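You operate a simulated robot arm through the tools that you are given. There is no shell and no other tool.

The job below is to be done with a simulated robot arm. You get a single attempt, and the scene is never put back.

TASK
Put air on the cream block and dab all three cap nuts.
Fine: shut the yellow knob, open the blue one, wet the orange pad in the tin, dab each nut, stand the pad on the tin. Set down upright: orange pad.

Only the result counts: the job must be done as asked and must still hold three seconds after the hand-in. Knocking over, shifting, dropping, spilling or breaking anything else fails it. A push-on lid holds only when it is set on centred and level and pressed home; a screw cap is set on level and turned clockwise until tight.

THE ROBOT
A 7-joint arm with a three-finger gripper, fixed in place. Base frame: the origin is on the floor under the middle of its stand, x ahead of it, y to its left, z up; the work surface is at about z = 880. Readings come in mm, degrees, newtons and seconds.
It reaches about 977 mm from its shoulder. Its first joint turns from -166.0 to 166.0 degrees. Payload 2.69 kg.
Tool frame: the origin (TCP) lies between the finger pads and is the grasp point; the fingertips stand 29 mm ahead of it; z points along the fingers, y is the line along which they close. The gripper opens to 120 mm; its body begins 78 mm behind the TCP.
Orientation is that of the tool frame in the base frame, as [roll, pitch, yaw] about the fixed x, y, z axes, in that order (R = Rz(yaw) Ry(pitch) Rx(roll)). With the fingers straight down and closing along the base's y, the tool's x points along the base's -x, its y along +y and its z along -z.

THE INTERFACE
- The arm moves only by the tool apply_moves. Its argument "series" is a list of rows, each a list of 7 numbers: the shift along the base's x, y, z in cm, then the turn, a rotation vector about the base's x, y, z in degrees, then the finger opening in cm, from 0 to 12. In form: [[x, y, z, rx, ry, rz, jaw], ...]. A call has 1 to 20 rows; each row shifts and turns the commanded pose from where the row before left it. A row lasts 0.2 s, in which the tool goes at most 50 mm and 8.6 degrees; a call with a longer step from one row to the next is refused whole, and so is a gripper value outside its range. Where a pose cannot be reached the arm comes as near as it can. A force on the tool above 40 N (or 10 N above the force at the start of the call, whichever is more), or a blocked arm, ends the call early, and 0.2 s more pass. The fingers move at their own pace (about 136.2 mm/s each) and stop on an object; they squeeze with about 26 N. The grip force told is the motor's: it shows also when the fingers shut on nothing. Time passes only in rows, and 0.2 s behind the last, so rows that do not move let the fingers close. The reply holds the time, the measured pose of the TCP, the force on the tool along the base axes, the opening and the grip force, in the units named above and with some noise, with the torque about the TCP (base axes, N m) and any sound that the robot's microphone picked up, and new pictures: "views" is both (left out), scene, wrist or none.
- Cameras (640 x 400 px; columns grow to the right, rows downward): "scene" is fixed at [219.3, 647.5, 1543]; the picture's right is [-0.70, -0.71, 0.00], its down [-0.37, 0.36, -0.86] and it looks along [0.61, -0.60, -0.52] (base axes); focal length 360 px, centre (320, 200). "wrist" rides on the gripper at [63, 0, -104] in the tool frame; the picture's right is [0.00, 1.00, 0.00], its down [-0.83, 0.00, -0.56] and it looks along [-0.56, 0.00, 0.83] (tool axes); focal length 275 px, centre (320, 200). There is no depth. A picture from a camera that has moved, and an enlarged one, comes with that camera's place and axes in the base frame and with its lens.
- lift_body(by): moves the trunk up (or, below 0, down) by that many mm; the arm rides with it, the base frame stays. It gives what a move gives, with no picture.
- close_up(camera, box): a new picture of the part [left, top, right, bottom] of that camera's present view, enlarged. It takes no simulated time.
- sign_off(): hands the job in; it is judged then, once.

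Nothing tells you positions but the pictures and the camera data. Unless the task says otherwise, let go and move clear before handing in.

The tools are called after "Request:" as a command line: name --pt "numbers of a row" for each row, then --argument value for the rest, lists and objects as JSON in quotes. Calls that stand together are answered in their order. apply_moves: Moves the arm, as the interface text tells. Its arguments: {"type":"object","properties":{"series":{"type":"array","items":{"type":"array","items":{"type":"number"}}},"views":{"type":"string","enum":["both","scene","wrist","none"]}},"required":["series"]} The other tools are called the same way: lift_body (by) moves the trunk up or down; close_up (camera, box) takes an enlarged picture of a part of a camera's view; sign_off () hands the job in.

At the start:

```text
t: 0.0
eef_pos: [504.0, 68.8, 1280.3]
ee_rot: [180.0, 0.0, 180.0]
ft_force: [-0.2, -0.4, 0.5]
torque: [0.01, 0.0, 0.01]
gripper_width: 120.0
grasp_force: 0.1
trunk travel left (down, up): [-400.0, 186.0]
```

scene: 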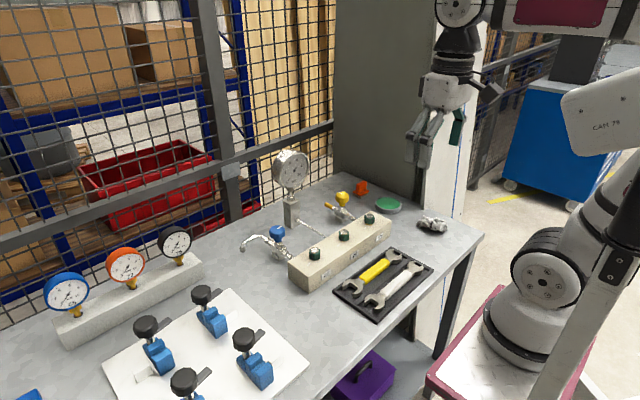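
wrist: 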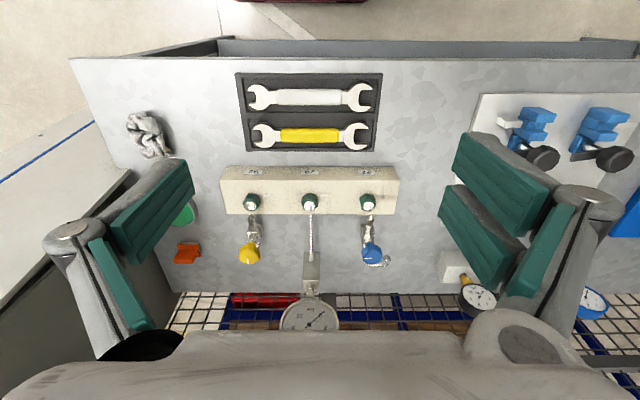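

I see the cream manifold block with three cap nuts, a yellow knob and a blue knob behind it, a gauge, an orange pad and a green tin near the right-hand end. First I'll enlarge the pictures to find details.

Request:
close_up --camera "scene" --box '[230, 140, 430, 300]'

Request:
close_up --camera "wrist" --box '[160, 150, 420, 312]'

Request:
close_up --camera "scene" --box '[310, 170, 410, 235]'

Request:
close_up --camera "scene" --box '[230, 200, 330, 265]'

```text
2.50 times, centred on (330, 220) of scene
camera zoom: at [219.3, 647.5, 1543.0], right [-0.7, -0.71, 0.0], down [-0.37, 0.36, -0.86], along [0.61, -0.6, -0.52], focal length 899 px, centre (295, 150)
```

zoom: 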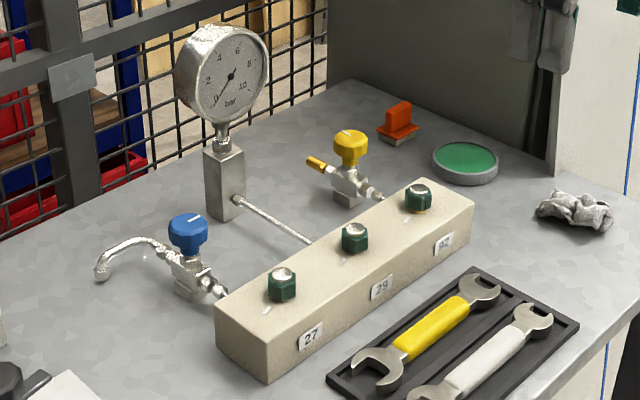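

```text
2.46 times, centred on (290, 231) of wrist
camera zoom: at [440.4, 67.3, 1385.0], right [0.0, 1.0, 0.0], down [0.83, 0.0, 0.56], along [0.56, 0.0, -0.83], focal length 678 px, centre (394, 124)
```

zoom: 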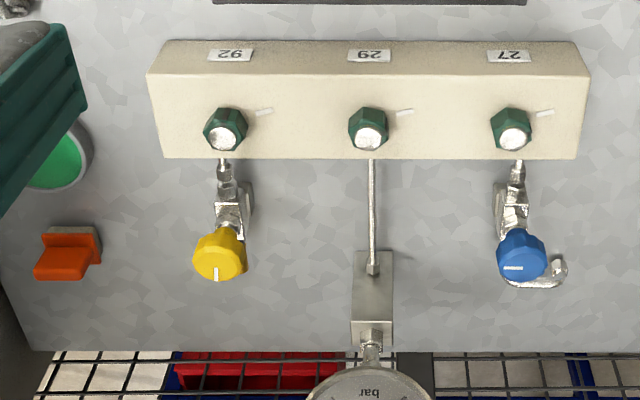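

```text
6.15 times, centred on (360, 202) of scene
camera zoom: at [219.3, 647.5, 1543.0], right [-0.7, -0.71, 0.0], down [-0.37, 0.36, -0.86], along [0.61, -0.6, -0.52], focal length 2212 px, centre (74, 185)
```

zoom: 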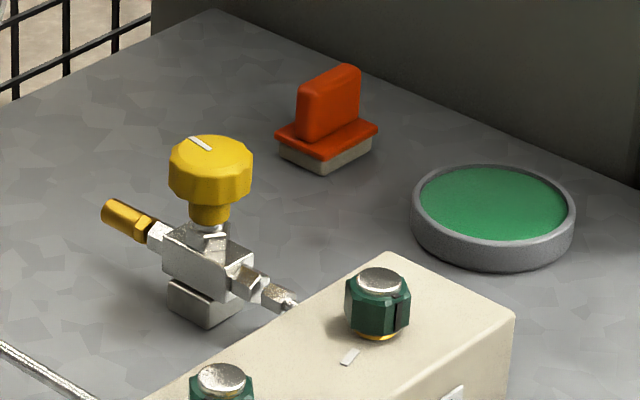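

```text
6.15 times, centred on (280, 232) of scene
camera zoom: at [219.3, 647.5, 1543.0], right [-0.7, -0.71, 0.0], down [-0.37, 0.36, -0.86], along [0.61, -0.6, -0.52], focal length 2212 px, centre (566, 0)
```

zoom: 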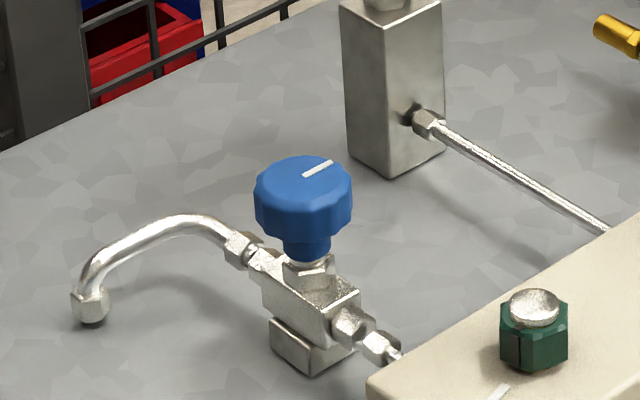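

The yellow knob is near (860,-81), the blue near (863,177), both with tops about z=972. The nuts are near x=735 at y=159, 49 and -58, the pad is near (917,-250), and the tin is near (798,-245). I'll look closer at the knob marks, the gauge and my fingers.

Request:
close_up --camera "wrist" --box '[230, 210, 280, 270]'

Request:
close_up --camera "wrist" --box '[340, 210, 400, 270]'

Request:
close_up --camera "scene" --box '[265, 140, 325, 180]'

Request:
close_up --camera "scene" --box '[380, 0, 640, 200]'

```text
6.67 times, centred on (255, 240) of wrist
camera zoom: at [440.4, 67.3, 1385.0], right [0.0, 1.0, 0.0], down [0.83, 0.0, 0.56], along [0.56, 0.0, -0.83], focal length 1835 px, centre (753, -67)
```

zoom: 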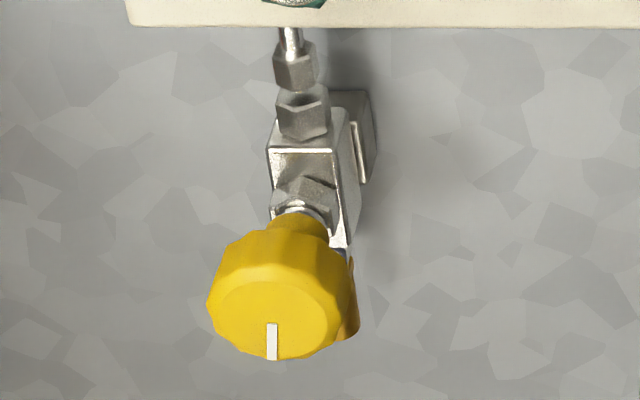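

```text
6.67 times, centred on (370, 240) of wrist
camera zoom: at [440.4, 67.3, 1385.0], right [0.0, 1.0, 0.0], down [0.83, 0.0, 0.56], along [0.56, 0.0, -0.83], focal length 1835 px, centre (-13, -67)
```

zoom: 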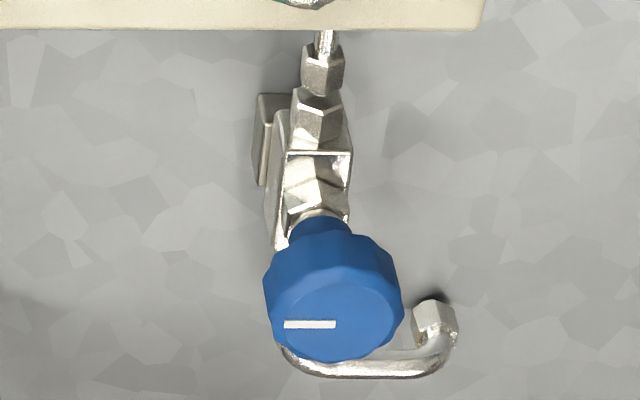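

```text
10.00 times, centred on (295, 160) of scene
camera zoom: at [219.3, 647.5, 1543.0], right [-0.7, -0.71, 0.0], down [-0.37, 0.36, -0.86], along [0.61, -0.6, -0.52], focal length 3595 px, centre (570, 600)
```

zoom: 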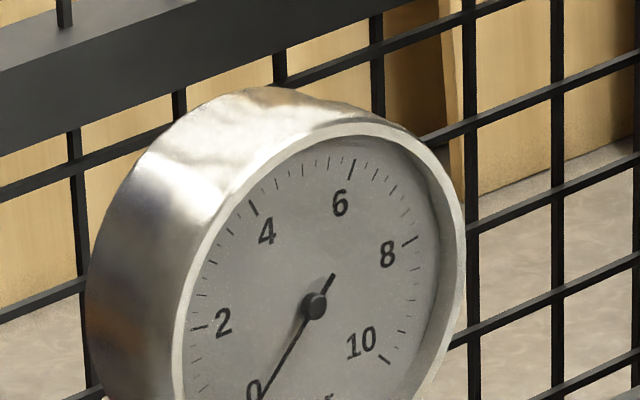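

```text
2.00 times, centred on (510, 100) of scene
camera zoom: at [219.3, 647.5, 1543.0], right [-0.7, -0.71, 0.0], down [-0.37, 0.36, -0.86], along [0.61, -0.6, -0.52], focal length 719 px, centre (-60, 400)
```

zoom: 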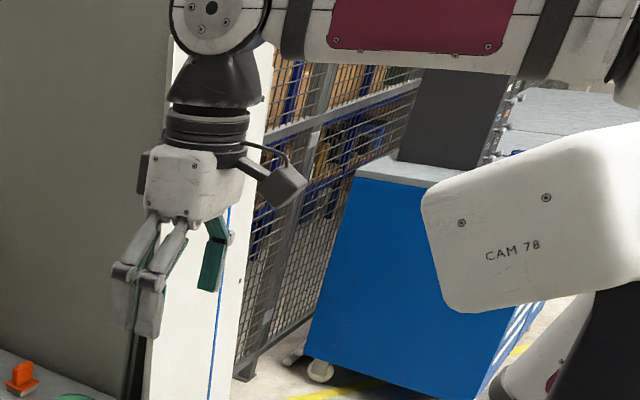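

The gauge reads 0. The yellow mark points along the pipe, so it is open, and the blue mark lies across, so it is shut. I take it clockwise closes the valves. I'll move above the yellow knob and check reach on the way.

Request:
apply_moves --pt "4 -1.67 -1 0 0 0 8" --pt "4 -1.67 -1 0 0 0 8" --pt "4 -1.67 -1 0 0 0 8" --pt "4 -1.67 -1 0 0 0 8" --pt "4 -1.67 -1 0 0 0 8" --pt "4 -1.67 -1 0 0 0 8" --pt "4 -1.67 -1 0 0 0 8" --pt "4 -1.67 -1 0 0 0 8"

```text
t: 1.8
eef_pos: [827.0, -65.5, 1203.7]
ee_rot: [-179.9, 0.2, -180.0]
ft_force: [0.6, 0.9, -0.1]
torque: [-0.03, -0.08, -0.01]
gripper_width: 80.2
grasp_force: 0.1
trunk travel left (down, up): [-400.0, 186.0]
camera wrist: at [763.4, -66.2, 1306.9], right [0.0, 1.0, 0.0], down [0.83, 0.0, 0.56], along [0.56, 0.0, -0.83], focal length 275 px, centre (320, 200)
```

scene: 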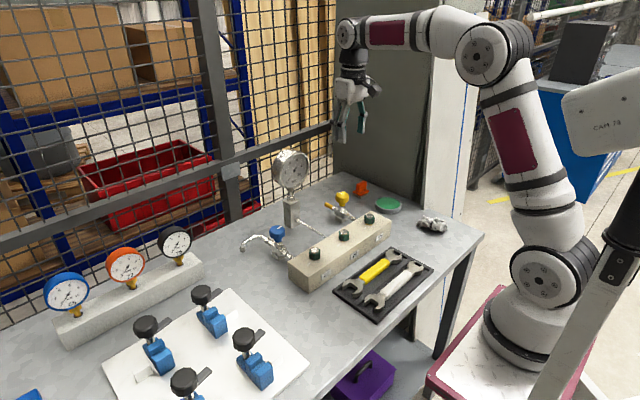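
wrist: 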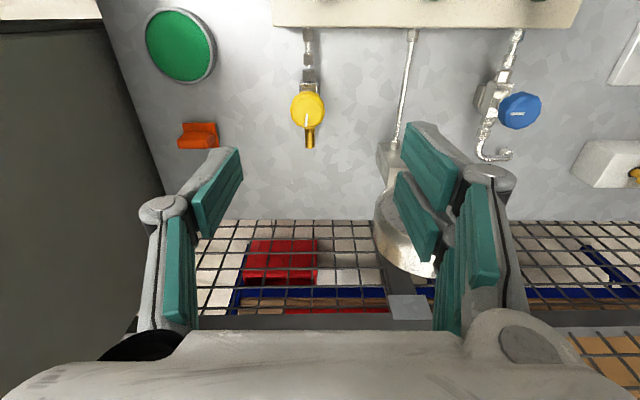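

Reach is fine here. I'll refine positions with close-ups from this nearer view.

Request:
close_up --camera "wrist" --box '[130, 0, 250, 160]'

Request:
close_up --camera "wrist" --box '[260, 20, 360, 160]'

Request:
close_up --camera "wrist" --box '[460, 20, 560, 170]'

Request:
close_up --camera "wrist" --box '[100, 100, 540, 400]'

```text
2.50 times, centred on (190, 80) of wrist
camera zoom: at [763.4, -66.2, 1306.9], right [0.0, 1.0, 0.0], down [0.83, 0.0, 0.56], along [0.56, 0.0, -0.83], focal length 688 px, centre (645, 500)
```

zoom: 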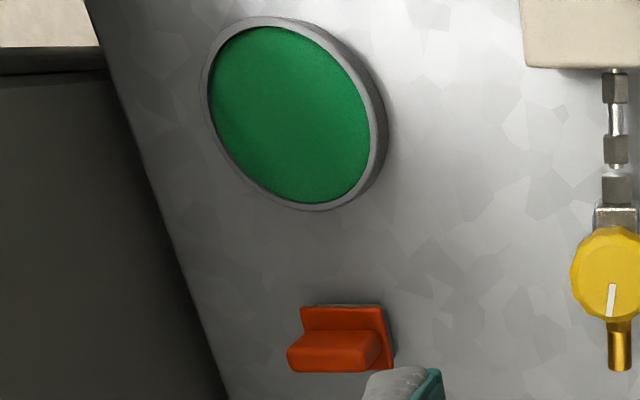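

```text
2.86 times, centred on (310, 90) of wrist
camera zoom: at [763.4, -66.2, 1306.9], right [0.0, 1.0, 0.0], down [0.83, 0.0, 0.56], along [0.56, 0.0, -0.83], focal length 786 px, centre (349, 514)
```

zoom: 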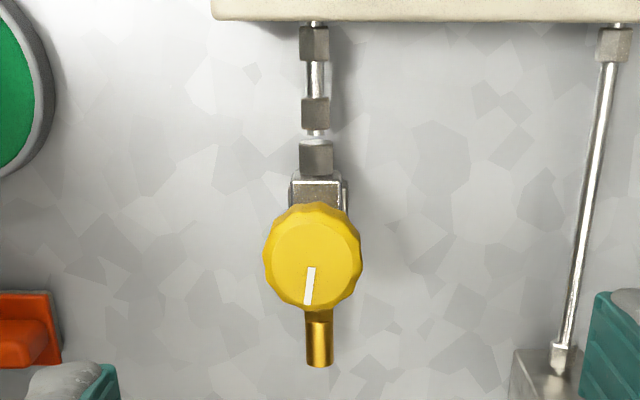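

```text
2.67 times, centred on (510, 95) of wrist
camera zoom: at [763.4, -66.2, 1306.9], right [0.0, 1.0, 0.0], down [0.83, 0.0, 0.56], along [0.56, 0.0, -0.83], focal length 734 px, centre (-187, 480)
```

zoom: 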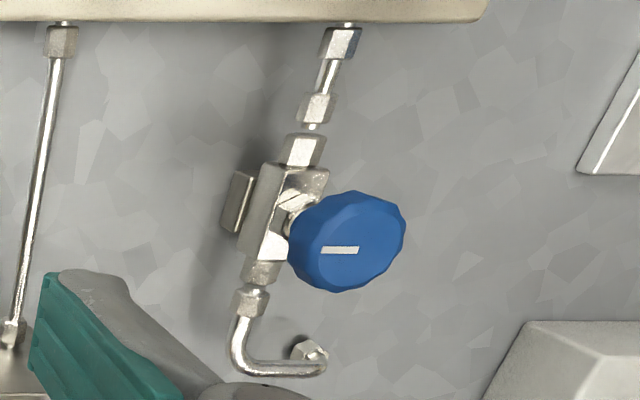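

```text
1.33 times, centred on (320, 250) of wrist
camera zoom: at [763.4, -66.2, 1306.9], right [0.0, 1.0, 0.0], down [0.83, 0.0, 0.56], along [0.56, 0.0, -0.83], focal length 367 px, centre (320, 133)
```

zoom: 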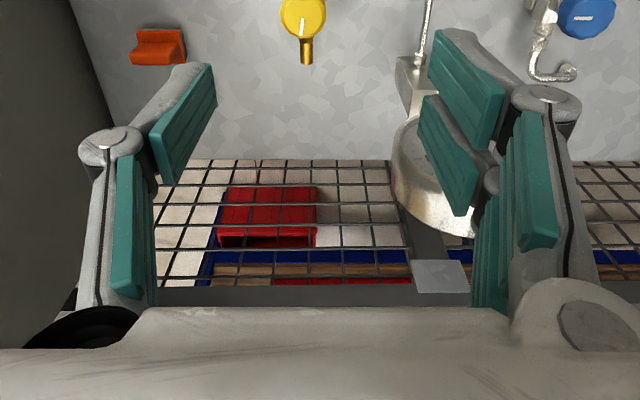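

The yellow knob is at about (860,-82). I'll move above it while turning the gripper +45°, so there is room to turn clockwise by 90° or more.

Request:
apply_moves --pt "0.6 -0.28 -2.0 0 0 7.5 7" --pt "0.6 -0.28 -2.0 0 0 7.5 7" --pt "0.6 -0.28 -2.0 0 0 7.5 7" --pt "0.6 -0.28 -2.0 0 0 7.5 7" --pt "0.6 -0.28 -2.0 0 0 7.5 7" --pt "0.6 -0.28 -2.0 0 0 7.5 7" --pt "0 0 0 0 0 0 7"

```text
t: 3.4
eef_pos: [860.8, -80.7, 1080.5]
ee_rot: [180.0, 0.0, -135.0]
ft_force: [-0.8, 0.3, -0.1]
torque: [0.0, 0.0, 0.0]
gripper_width: 70.1
grasp_force: 0.2
trunk travel left (down, up): [-400.0, 186.0]
camera wrist: at [815.8, -127.8, 1184.4], right [-0.71, 0.7, 0.0], down [0.58, 0.59, 0.56], along [0.39, 0.4, -0.83], focal length 275 px, centre (320, 200)
```

scene: 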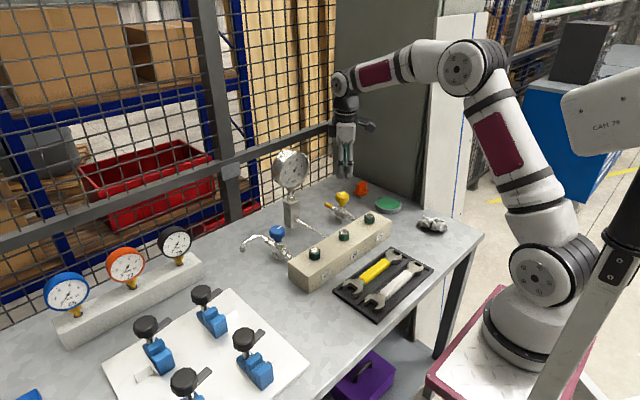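
wrist: 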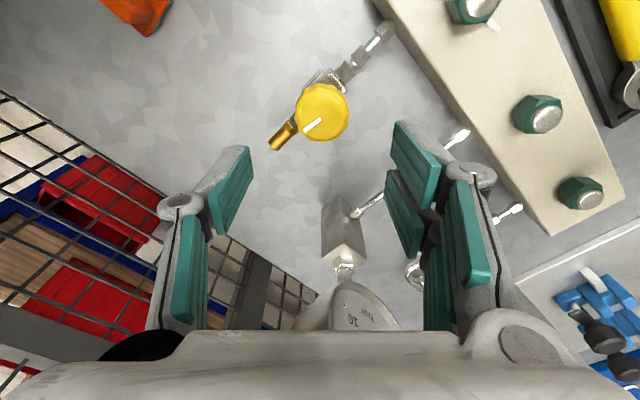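

The knob is centred between the fingers to within about 1.5 mm. I'll descend over it.

Request:
apply_moves --pt "-0.07 -0.06 -2.5 0 0 0 7" --pt "-0.07 -0.06 -2.5 0 0 0 7" --pt "0 0 -2.5 0 0 0 7" --pt "0 0 -2.0 0 0 0 7" --pt "0 0 -1.0 0 0 0 7" --pt "0 0 0 0 0 0 7"

Request:
close_up --camera "scene" --box '[290, 130, 410, 220]'

Request:
close_up --camera "wrist" --box '[150, 60, 490, 340]'

```text
t: 4.8
eef_pos: [858.8, -82.2, 976.9]
ee_rot: [-179.9, 0.0, -135.0]
ft_force: [-0.5, 0.1, -0.9]
torque: [-0.01, -0.02, 0.01]
gripper_width: 69.7
grasp_force: 0.0
trunk travel left (down, up): [-400.0, 186.0]
camera wrist: at [814.2, -127.8, 1080.3], right [-0.71, 0.7, 0.0], down [0.59, 0.59, 0.56], along [0.39, 0.39, -0.83], focal length 275 px, centre (320, 200)
```

scene: 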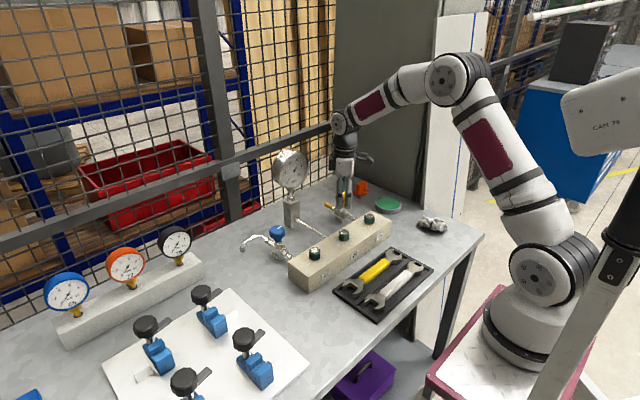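
wrist: 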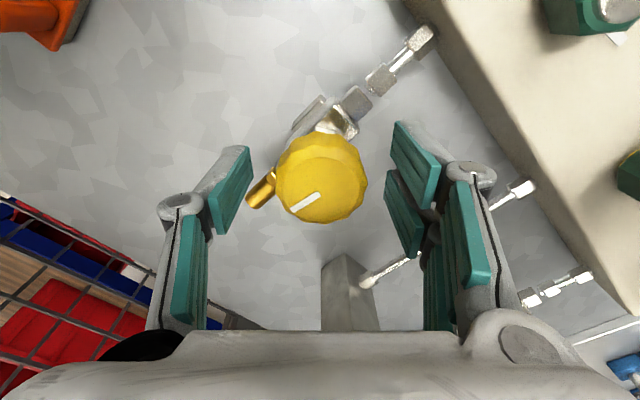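

```text
4.44 times, centred on (350, 175) of scene
camera zoom: at [219.3, 647.5, 1543.0], right [-0.7, -0.71, 0.0], down [-0.37, 0.36, -0.86], along [0.61, -0.6, -0.52], focal length 1598 px, centre (187, 311)
```

zoom: 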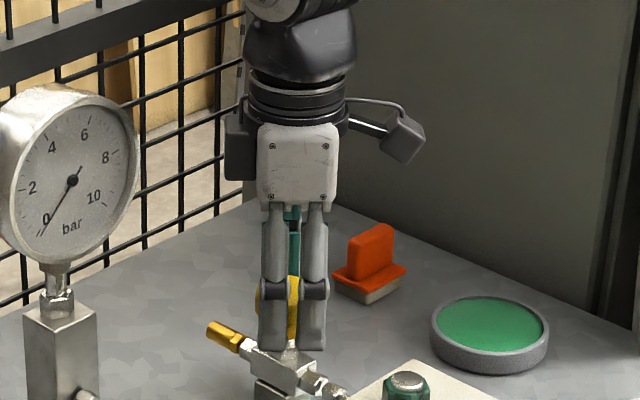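

```text
1.43 times, centred on (320, 200) of wrist
camera zoom: at [814.2, -127.8, 1080.3], right [-0.71, 0.7, 0.0], down [0.59, 0.59, 0.56], along [0.39, 0.39, -0.83], focal length 393 px, centre (320, 200)
```

zoom: 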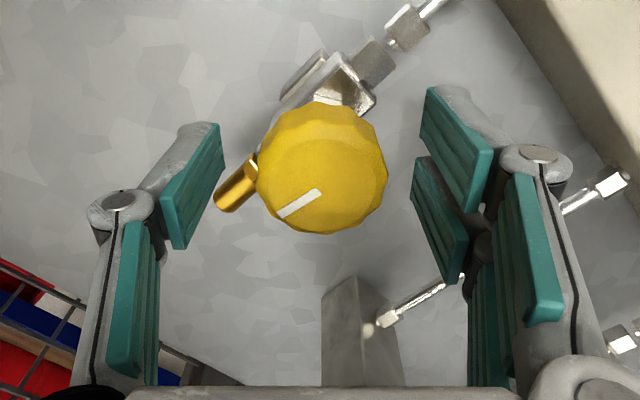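

The knob sits between the pads with clearance below. I'll go down the last 11 mm and close on it.

Request:
apply_moves --pt "0 0 -0.6 0 0 0 7" --pt "0 0 -0.5 0 0 0 7" --pt "0 0 0 0 0 0 5.5" --pt "0 0 0 0 0 0 4.0" --pt "0 0 0 0 0 0 3.5" --pt "0 0 0 0 0 0 3.5"

```text
t: 6.2
eef_pos: [857.5, -82.9, 966.2]
ee_rot: [-180.0, -0.1, -135.1]
ft_force: [5.6, -3.9, -2.7]
torque: [-0.03, -0.2, -0.03]
gripper_width: 40.1
grasp_force: 44.6
trunk travel left (down, up): [-400.0, 186.0]
camera wrist: at [813.5, -127.9, 1069.5], right [-0.71, 0.7, 0.0], down [0.59, 0.59, 0.56], along [0.39, 0.39, -0.83], focal length 275 px, centre (320, 200)
```

scene: 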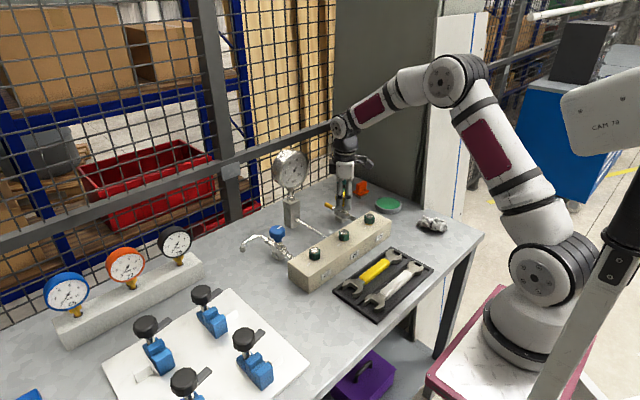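
wrist: 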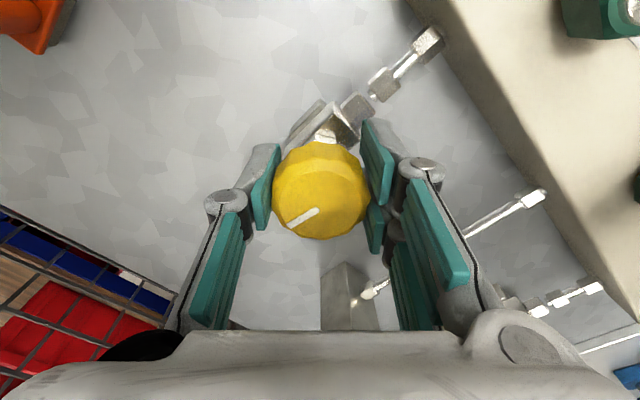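

The knob is gripped (40 mm wide, 45 N). I'll turn clockwise in small stages and watch the torque and gauge.

Request:
apply_moves --pt "0.04 -0.03 0 0 0 -6 3.5" --pt "0 0 0 0 0 -6 3.5" --pt "0 0 0 0 0 -6 3.5" --pt "0 0 0 0 0 0 3.5" --views "wrist"

```text
t: 7.2
eef_pos: [857.1, -82.1, 966.6]
ee_rot: [179.7, 0.0, -153.0]
ft_force: [-11.5, 13.3, 0.5]
torque: [0.15, 0.59, 0.0]
gripper_width: 40.1
grasp_force: 45.0
trunk travel left (down, up): [-400.0, 186.0]
camera wrist: at [801.8, -111.6, 1069.6], right [-0.46, 0.89, 0.0], down [0.74, 0.38, 0.55], along [0.49, 0.26, -0.83], focal length 275 px, centre (320, 200)
```

wrist: 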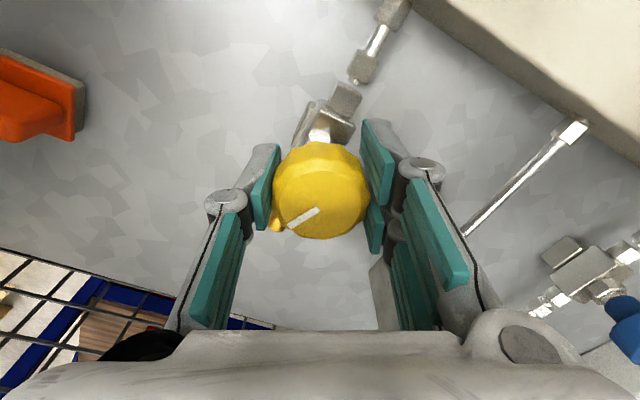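

The knob turns with the gripper and shows little resistance. I'll relax the small side load and continue clockwise.

Request:
apply_moves --pt "-0.03 0.03 0 0 0 -6 3.5" --pt "0 0 0 0 0 -6 3.5" --pt "0 0 0 0 0 -6 3.5" --pt "0 0 0 0 0 0 3.5" --views "wrist"

```text
t: 8.2
eef_pos: [857.3, -81.8, 965.3]
ee_rot: [179.9, -0.2, -171.1]
ft_force: [-22.1, 22.9, -2.8]
torque: [0.11, -0.19, 0.0]
gripper_width: 39.9
grasp_force: 45.1
trunk travel left (down, up): [-400.0, 186.0]
camera wrist: at [795.4, -92.0, 1069.7], right [-0.16, 0.99, 0.0], down [0.82, 0.13, 0.55], along [0.55, 0.09, -0.83], focal length 275 px, centre (320, 200)
```

wrist: 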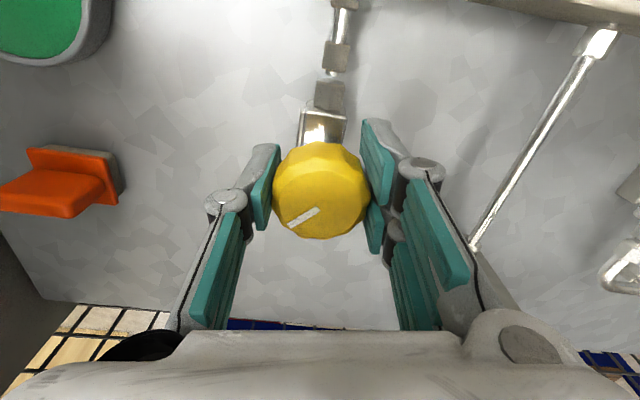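

The side load is growing because the knob axis is about 1.5 mm from my commanded centre. I'll move the commanded centre onto it and continue.

Request:
apply_moves --pt "-0.14 0.1 0 0 0 0 3.5" --pt "0 0 0 0 0 0 3.5" --views "none"

```text
t: 8.8
eef_pos: [856.8, -81.5, 967.0]
ee_rot: [-180.0, 0.0, -171.0]
ft_force: [-11.9, 21.7, -2.2]
torque: [0.16, 0.49, 0.07]
gripper_width: 40.2
grasp_force: 44.9
trunk travel left (down, up): [-400.0, 186.0]
```

Request:
apply_moves --pt "-0.06 0.1 0 0 0 0 3.5" --pt "0 0 0 0 0 0 3.5" --views "none"

```text
t: 9.4
eef_pos: [856.8, -81.8, 965.9]
ee_rot: [-179.9, 0.3, -171.0]
ft_force: [1.2, 17.5, -3.0]
torque: [0.07, -0.08, 0.02]
gripper_width: 40.0
grasp_force: 45.2
trunk travel left (down, up): [-400.0, 186.0]
```

Request:
apply_moves --pt "0 0.1 0 0 0 -6 3.5" --pt "0 0.1 0 0 0 -6 3.5" --pt "0 0 0 0 0 -6 3.5" --pt "0 0 0 0 0 0 3.5" --views "wrist"

```text
t: 10.4
eef_pos: [857.4, -79.0, 966.2]
ee_rot: [-179.9, 0.1, 170.8]
ft_force: [7.2, 5.5, 1.1]
torque: [-0.1, -0.21, -0.07]
gripper_width: 39.9
grasp_force: 45.7
trunk travel left (down, up): [-400.0, 186.0]
camera wrist: at [794.8, -70.9, 1069.4], right [0.15, 0.99, 0.0], down [0.82, -0.13, 0.56], along [0.55, -0.09, -0.83], focal length 275 px, centre (320, 200)
```

wrist: 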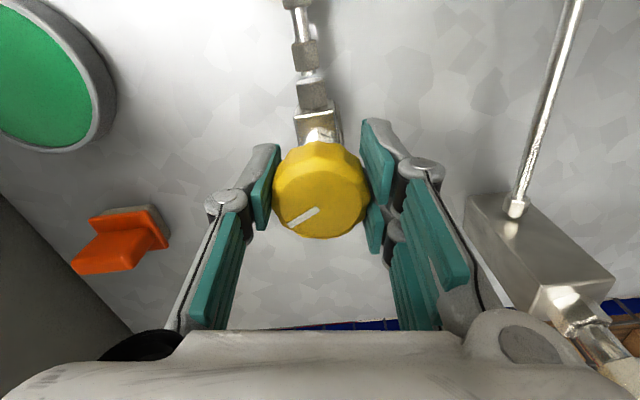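

The knob has turned 54° so far with low forces. I'll continue clockwise.

Request:
apply_moves --pt "0.03 0.03 0 0 0 -6 3.5" --pt "0.03 0 0 0 0 -6 3.5" --pt "0 0 0 0 0 -4 3.5" --pt "0 0 0 0 0 0 3.5" --views "wrist"

```text
t: 11.4
eef_pos: [856.7, -80.1, 965.3]
ee_rot: [-180.0, 0.0, 154.9]
ft_force: [8.4, 2.0, 0.6]
torque: [-0.26, -0.28, -0.03]
gripper_width: 39.8
grasp_force: 45.0
trunk travel left (down, up): [-400.0, 186.0]
camera wrist: at [800.4, -53.5, 1069.5], right [0.42, 0.91, 0.0], down [0.75, -0.35, 0.56], along [0.5, -0.23, -0.83], focal length 275 px, centre (320, 200)
```

wrist: 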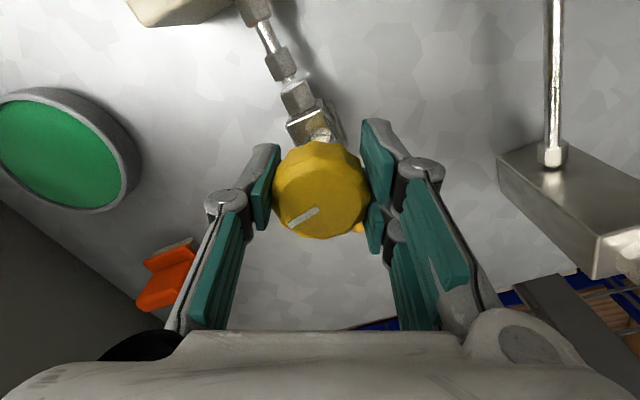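

Request:
apply_moves --pt "0.03 0 0 0 0 -4 3.5" --pt "0 0 0 0 0 -4 3.5" --pt "0 0 0 0 0 -3 3.5" --pt "0 0 0 0 0 0 3.5" --views "wrist"

```text
t: 12.4
eef_pos: [857.8, -78.3, 964.4]
ee_rot: [-180.0, 0.2, 143.9]
ft_force: [10.3, 1.1, 4.2]
torque: [0.02, -0.16, -0.04]
gripper_width: 40.1
grasp_force: 44.7
trunk travel left (down, up): [-400.0, 186.0]
camera wrist: at [806.5, -42.7, 1069.4], right [0.59, 0.81, 0.0], down [0.67, -0.49, 0.56], along [0.45, -0.33, -0.83], focal length 275 px, centre (320, 200)
```

wrist: 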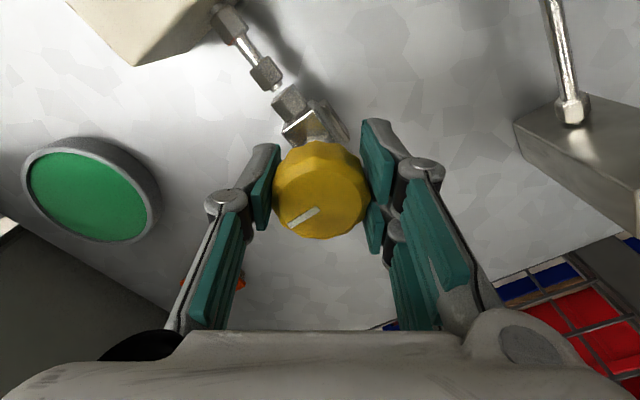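

Request:
apply_moves --pt "0.03 0 0 0 0 -4 3.5" --pt "0 0 0 0 0 -4 3.5" --pt "0 0 0 0 0 -4 3.5" --pt "0 0 0 0 0 0 3.5" --views "wrist"

```text
t: 13.4
eef_pos: [857.0, -76.7, 965.9]
ee_rot: [-179.9, -0.1, 131.9]
ft_force: [0.9, 10.1, 3.2]
torque: [-0.04, 0.03, 0.67]
gripper_width: 40.0
grasp_force: 44.6
trunk travel left (down, up): [-400.0, 186.0]
camera wrist: at [815.4, -31.7, 1068.7], right [0.74, 0.67, 0.0], down [0.56, -0.62, 0.55], along [0.37, -0.41, -0.83], focal length 275 px, centre (320, 200)
```

wrist: 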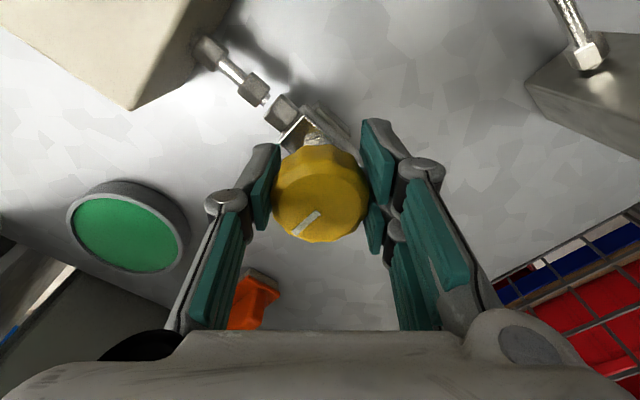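

Torque jumped to 0.67 N m and the pads started to slip, so the yellow valve is at its shut stop. I'll open the fingers and rise.

Request:
apply_moves --pt "0 0 0 0 0 0 6.5" --pt "0 0 0 0 0 0 6.5" --pt "0 0 2 0 0 0 6.5" --pt "0 0 3 0 0 0 6.5" --pt "0 0 4 0 0 0 6.5" --pt "0 0 4 0 0 0 6.5"

Request:
close_up --camera "wrist" --box '[220, 60, 420, 220]'

Request:
close_up --camera "scene" --box '[310, 170, 410, 235]'

```text
t: 14.8
eef_pos: [857.2, -78.1, 1097.7]
ee_rot: [-180.0, 0.0, 131.9]
ft_force: [0.2, 0.7, 0.2]
torque: [0.01, 0.02, 0.0]
gripper_width: 65.0
grasp_force: 0.1
trunk travel left (down, up): [-400.0, 186.0]
camera wrist: at [814.9, -32.4, 1200.1], right [0.74, 0.67, 0.0], down [0.56, -0.62, 0.56], along [0.37, -0.41, -0.83], focal length 275 px, centre (320, 200)
```

scene: 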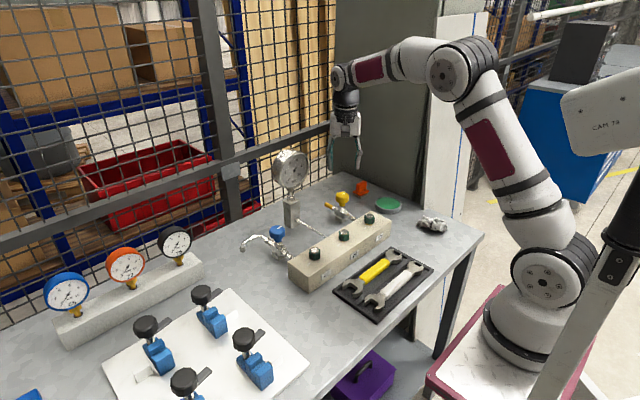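
wrist: 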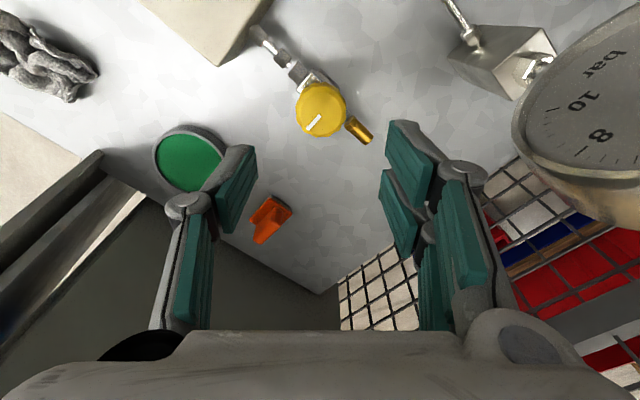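

```text
2.50 times, centred on (320, 140) of wrist
camera zoom: at [814.9, -32.4, 1200.1], right [0.74, 0.67, 0.0], down [0.56, -0.62, 0.56], along [0.37, -0.41, -0.83], focal length 688 px, centre (320, 350)
```

zoom: 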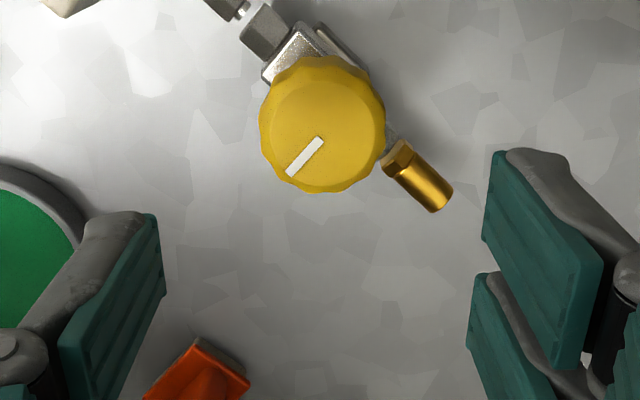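

```text
6.15 times, centred on (360, 202) of scene
camera zoom: at [219.3, 647.5, 1543.0], right [-0.7, -0.71, 0.0], down [-0.37, 0.36, -0.86], along [0.61, -0.6, -0.52], focal length 2212 px, centre (74, 185)
```

zoom: 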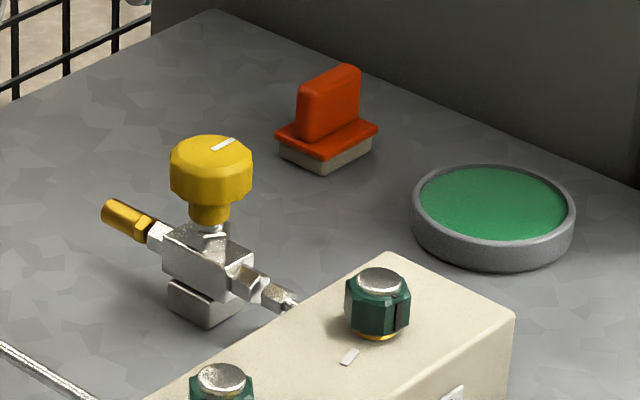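

The yellow mark now points -y, the same as the shut blue valve. Next I'll go around in front of the gauge to above the blue knob, keeping the present -48° turn so there's room to turn counter-clockwise.

Request:
apply_moves --pt "-4 0 0 0 0 0 7" --pt "-4 0 0 0 0 0 7" --pt "0 4.27 0 0 0 0 7" --pt "0 4.27 0 0 0 0 7" --pt "0 4.27 0 0 0 0 7" --pt "0 4.27 0 0 0 0 7" --pt "0 4.27 0 0 0 0 7" --pt "0 4.27 0 0 0 0 7" --pt "4 0 0 0 0 0 7" --pt "4.1 0 0 0 0 0 7" --pt "0 0 0 0 0 0 7"

Request:
close_up --camera "wrist" --box '[220, 60, 420, 220]'

Request:
close_up --camera "scene" --box '[230, 130, 350, 270]'

```text
t: 17.2
eef_pos: [856.0, 180.7, 1095.1]
ee_rot: [179.9, 0.1, 132.0]
ft_force: [0.5, 0.2, -0.3]
torque: [-0.02, 0.02, 0.02]
gripper_width: 69.7
grasp_force: 0.1
trunk travel left (down, up): [-400.0, 186.0]
camera wrist: at [814.1, 225.8, 1199.2], right [0.74, 0.67, 0.0], down [0.56, -0.62, 0.56], along [0.37, -0.41, -0.83], focal length 275 px, centre (320, 200)
```

scene: 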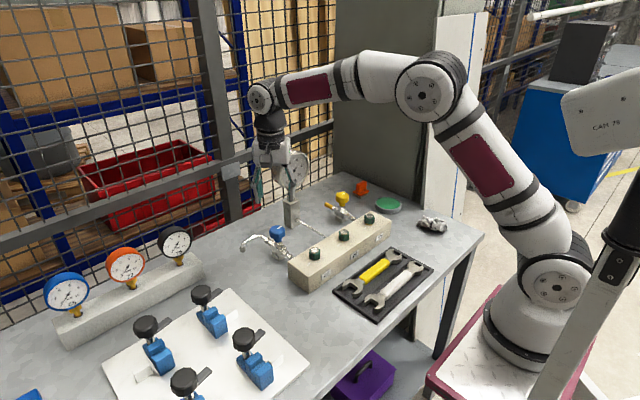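
wrist: 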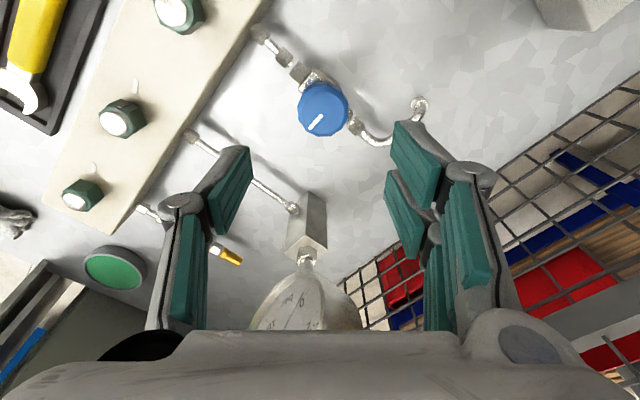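

```text
2.50 times, centred on (320, 140) of wrist
camera zoom: at [814.1, 225.8, 1199.2], right [0.74, 0.67, 0.0], down [0.56, -0.62, 0.56], along [0.37, -0.41, -0.83], focal length 688 px, centre (320, 350)
```

zoom: 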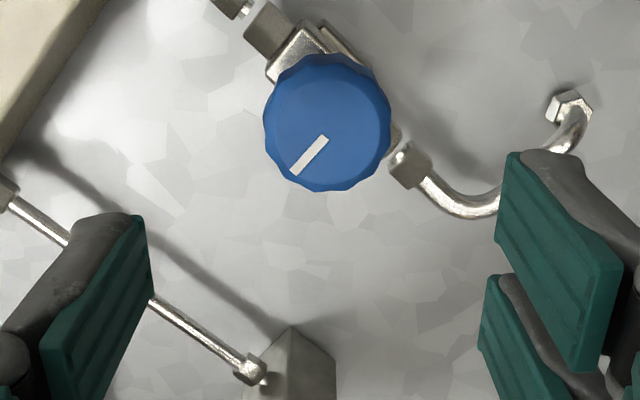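

```text
2.86 times, centred on (290, 200) of scene
camera zoom: at [219.3, 647.5, 1543.0], right [-0.7, -0.71, 0.0], down [-0.37, 0.36, -0.86], along [0.61, -0.6, -0.52], focal length 1027 px, centre (406, 200)
```

zoom: 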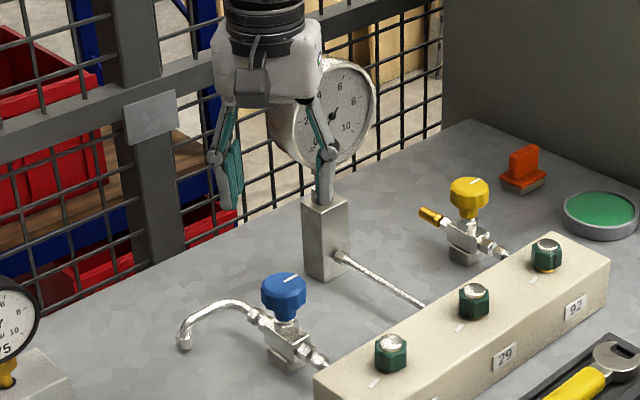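

The blue knob axis is about (857,182). I'll descend over it, stopping to check first.

Request:
apply_moves --pt "0.05 0.07 -2.5 0 0 0 7" --pt "0.05 0.07 -2.5 0 0 0 7" --pt "0 0 -2.5 0 0 0 7" --pt "0 0 -2.5 0 0 0 7" --pt "0 0 -1.8 0 0 0 7" --pt "0 0 0 0 0 0 7"

Request:
close_up --camera "wrist" --box '[150, 60, 490, 340]'

Request:
close_up --camera "scene" --box '[230, 130, 350, 270]'

```text
t: 18.6
eef_pos: [857.4, 179.6, 978.7]
ee_rot: [180.0, 0.0, 132.0]
ft_force: [0.4, 0.1, -0.1]
torque: [-0.01, -0.03, 0.0]
gripper_width: 70.2
grasp_force: 0.1
trunk travel left (down, up): [-400.0, 186.0]
camera wrist: at [814.9, 224.4, 1082.0], right [0.74, 0.67, 0.0], down [0.56, -0.62, 0.56], along [0.37, -0.41, -0.83], focal length 275 px, centre (320, 200)
```

scene: 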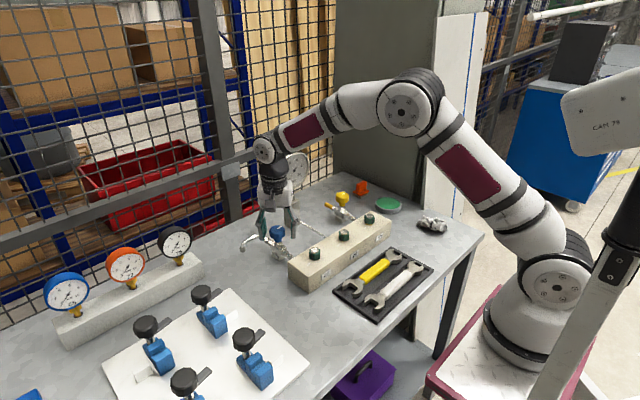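
wrist: 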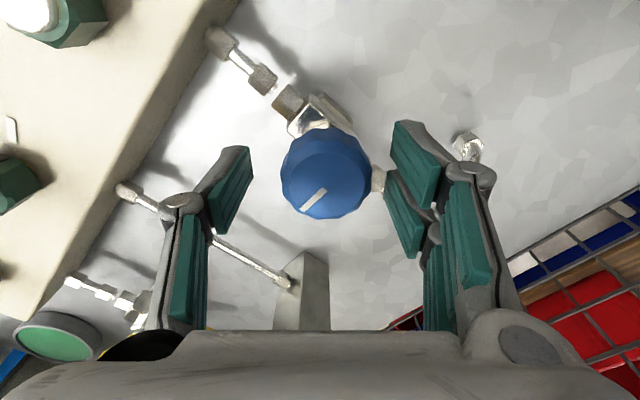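

```text
1.43 times, centred on (320, 200) of wrist
camera zoom: at [814.9, 224.4, 1082.0], right [0.74, 0.67, 0.0], down [0.56, -0.62, 0.56], along [0.37, -0.41, -0.83], focal length 393 px, centre (320, 200)
```

zoom: 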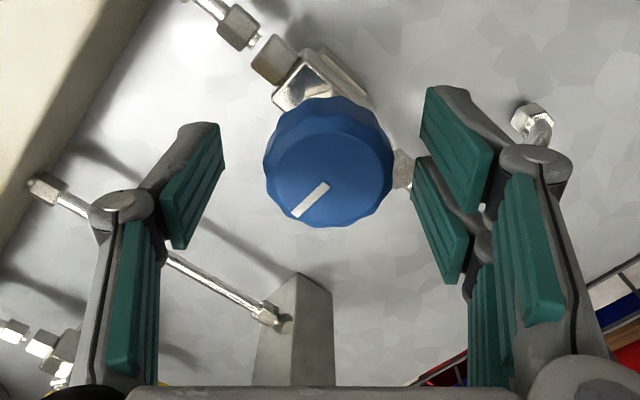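

```text
2.86 times, centred on (290, 200) of scene
camera zoom: at [219.3, 647.5, 1543.0], right [-0.7, -0.71, 0.0], down [-0.37, 0.36, -0.86], along [0.61, -0.6, -0.52], focal length 1027 px, centre (406, 200)
```

zoom: 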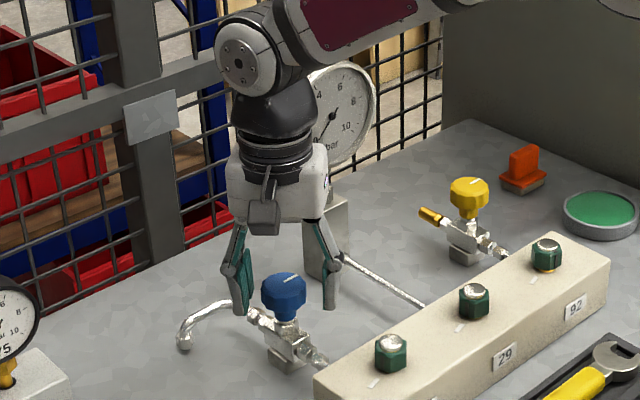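

The knob axis is about 2 mm to +y of the gripper. I'll correct that, lower 12 mm and close.

Request:
apply_moves --pt "0 0.22 -0.6 0 0 0 7" --pt "0 0 -0.6 0 0 0 7" --pt "0 0 0 0 0 0 5.5" --pt "0 0 0 0 0 0 4.0" --pt "0 0 0 0 0 0 3.5" --pt "0 0 0 0 0 0 3.5" --views "wrist"

```text
t: 20.0
eef_pos: [858.5, 181.9, 967.1]
ee_rot: [-180.0, -0.1, 132.0]
ft_force: [1.8, 2.3, 0.5]
torque: [0.01, -0.09, 0.15]
gripper_width: 40.3
grasp_force: 44.9
trunk travel left (down, up): [-400.0, 186.0]
camera wrist: at [816.3, 227.1, 1069.8], right [0.74, 0.67, 0.0], down [0.56, -0.62, 0.56], along [0.37, -0.41, -0.83], focal length 275 px, centre (320, 200)
```

wrist: 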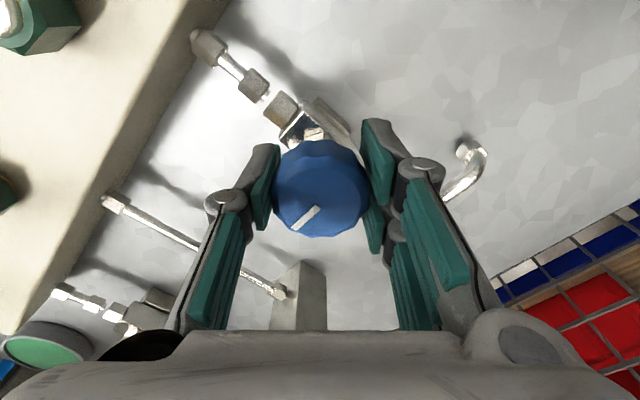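

The blue knob is gripped, well centred. I'll turn it counter-clockwise in stages.

Request:
apply_moves --pt "0 0 0 0 0 6 3.5" --pt "0 0 0 0 0 6 3.5" --pt "0 0 0 0 0 6 3.5" --pt "0 0 0 0 0 0 3.5"

Request:
close_up --camera "scene" --box '[230, 130, 350, 270]'

```text
t: 21.0
eef_pos: [858.7, 181.2, 966.4]
ee_rot: [-180.0, -0.2, 150.1]
ft_force: [-7.5, 4.0, 3.3]
torque: [0.16, 0.31, 0.03]
gripper_width: 40.5
grasp_force: 45.0
trunk travel left (down, up): [-400.0, 186.0]
camera wrist: at [803.7, 211.1, 1069.9], right [0.49, 0.87, 0.0], down [0.72, -0.41, 0.55], along [0.48, -0.27, -0.83], focal length 275 px, centre (320, 200)
```

scene: 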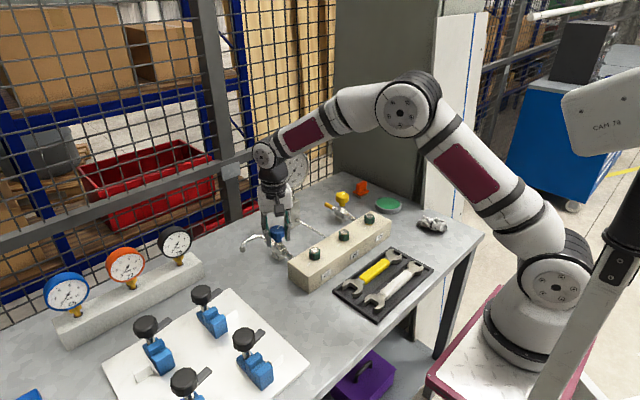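
wrist: 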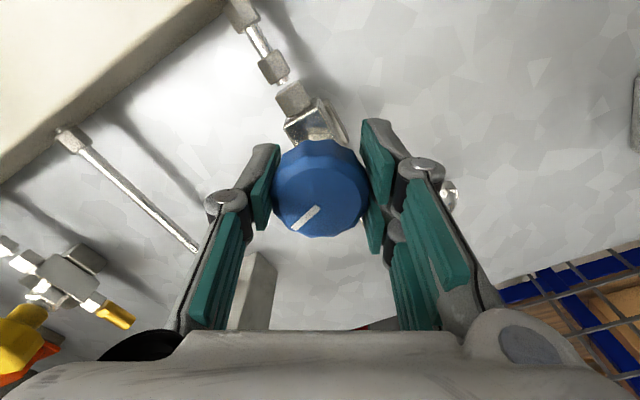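

```text
2.86 times, centred on (290, 200) of scene
camera zoom: at [219.3, 647.5, 1543.0], right [-0.7, -0.71, 0.0], down [-0.37, 0.36, -0.86], along [0.61, -0.6, -0.52], focal length 1027 px, centre (406, 200)
```

zoom: 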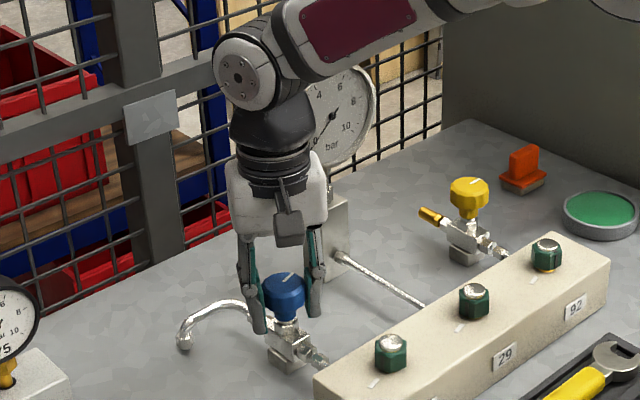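

Request:
apply_moves --pt "-0.04 0.03 0 0 0 6 3.5" --pt "0 0 0 0 0 6 3.5" --pt "0 0 0 0 0 6 3.5" --pt "0 0 0 0 0 0 3.5" --views "scene"

Request:
close_up --camera "scene" --box '[265, 140, 325, 180]'

```text
t: 22.0
eef_pos: [858.1, 180.1, 965.9]
ee_rot: [179.9, -0.1, 168.1]
ft_force: [-13.3, 1.1, 11.5]
torque: [0.03, 0.34, 0.06]
gripper_width: 40.3
grasp_force: 45.1
trunk travel left (down, up): [-400.0, 186.0]
```

scene: 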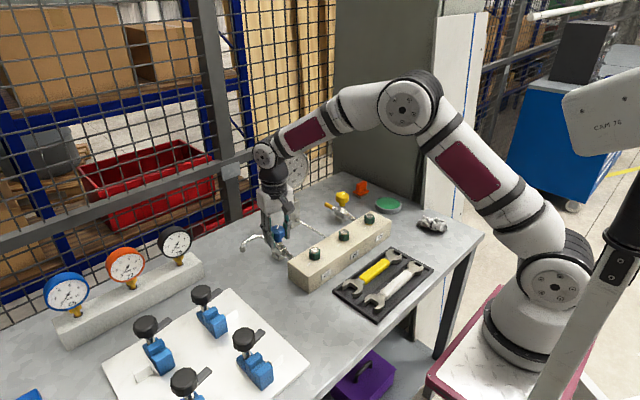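

```text
10.00 times, centred on (295, 160) of scene
camera zoom: at [219.3, 647.5, 1543.0], right [-0.7, -0.71, 0.0], down [-0.37, 0.36, -0.86], along [0.61, -0.6, -0.52], focal length 3595 px, centre (570, 600)
```

zoom: 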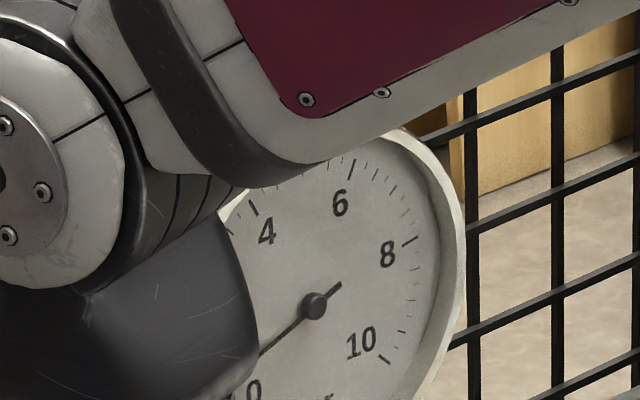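

The gauge needle is starting to rise, so this direction opens the valve. I'll continue.

Request:
apply_moves --pt "-0.07 0 0.04 0 0 6 3.5" --pt "0 0 0 0 0 6 3.5" --pt "-0.03 0 0 0 0 6 3.5" --pt "0 0 0 0 0 0 3.5" --views "scene"

Request:
close_up --camera "scene" --box '[265, 140, 325, 180]'

```text
t: 23.0
eef_pos: [857.7, 179.7, 966.3]
ee_rot: [-179.9, 0.0, -174.0]
ft_force: [-11.1, -8.6, 3.7]
torque: [-0.01, -0.26, 0.07]
gripper_width: 40.2
grasp_force: 45.3
trunk travel left (down, up): [-400.0, 186.0]
```

scene: 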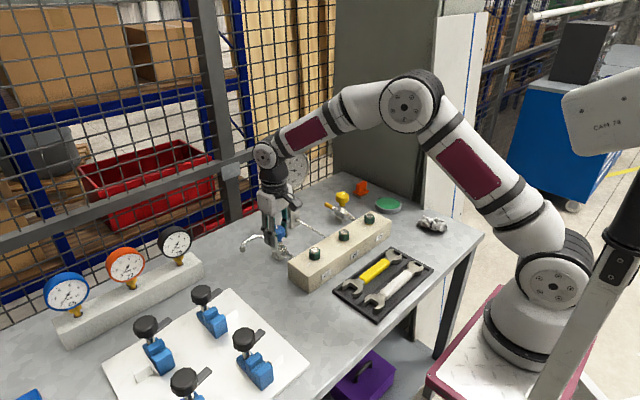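

```text
10.00 times, centred on (295, 160) of scene
camera zoom: at [219.3, 647.5, 1543.0], right [-0.7, -0.71, 0.0], down [-0.37, 0.36, -0.86], along [0.61, -0.6, -0.52], focal length 3595 px, centre (570, 600)
```

zoom: 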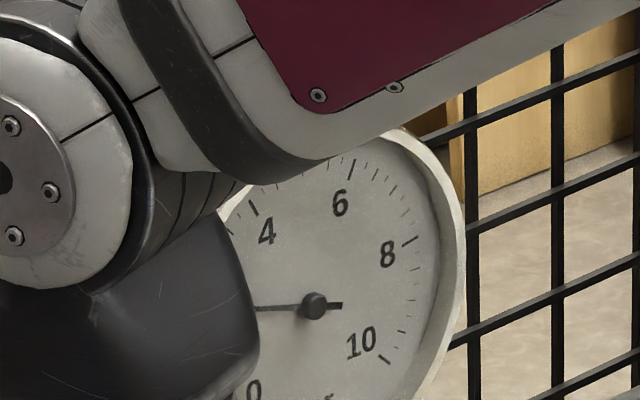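

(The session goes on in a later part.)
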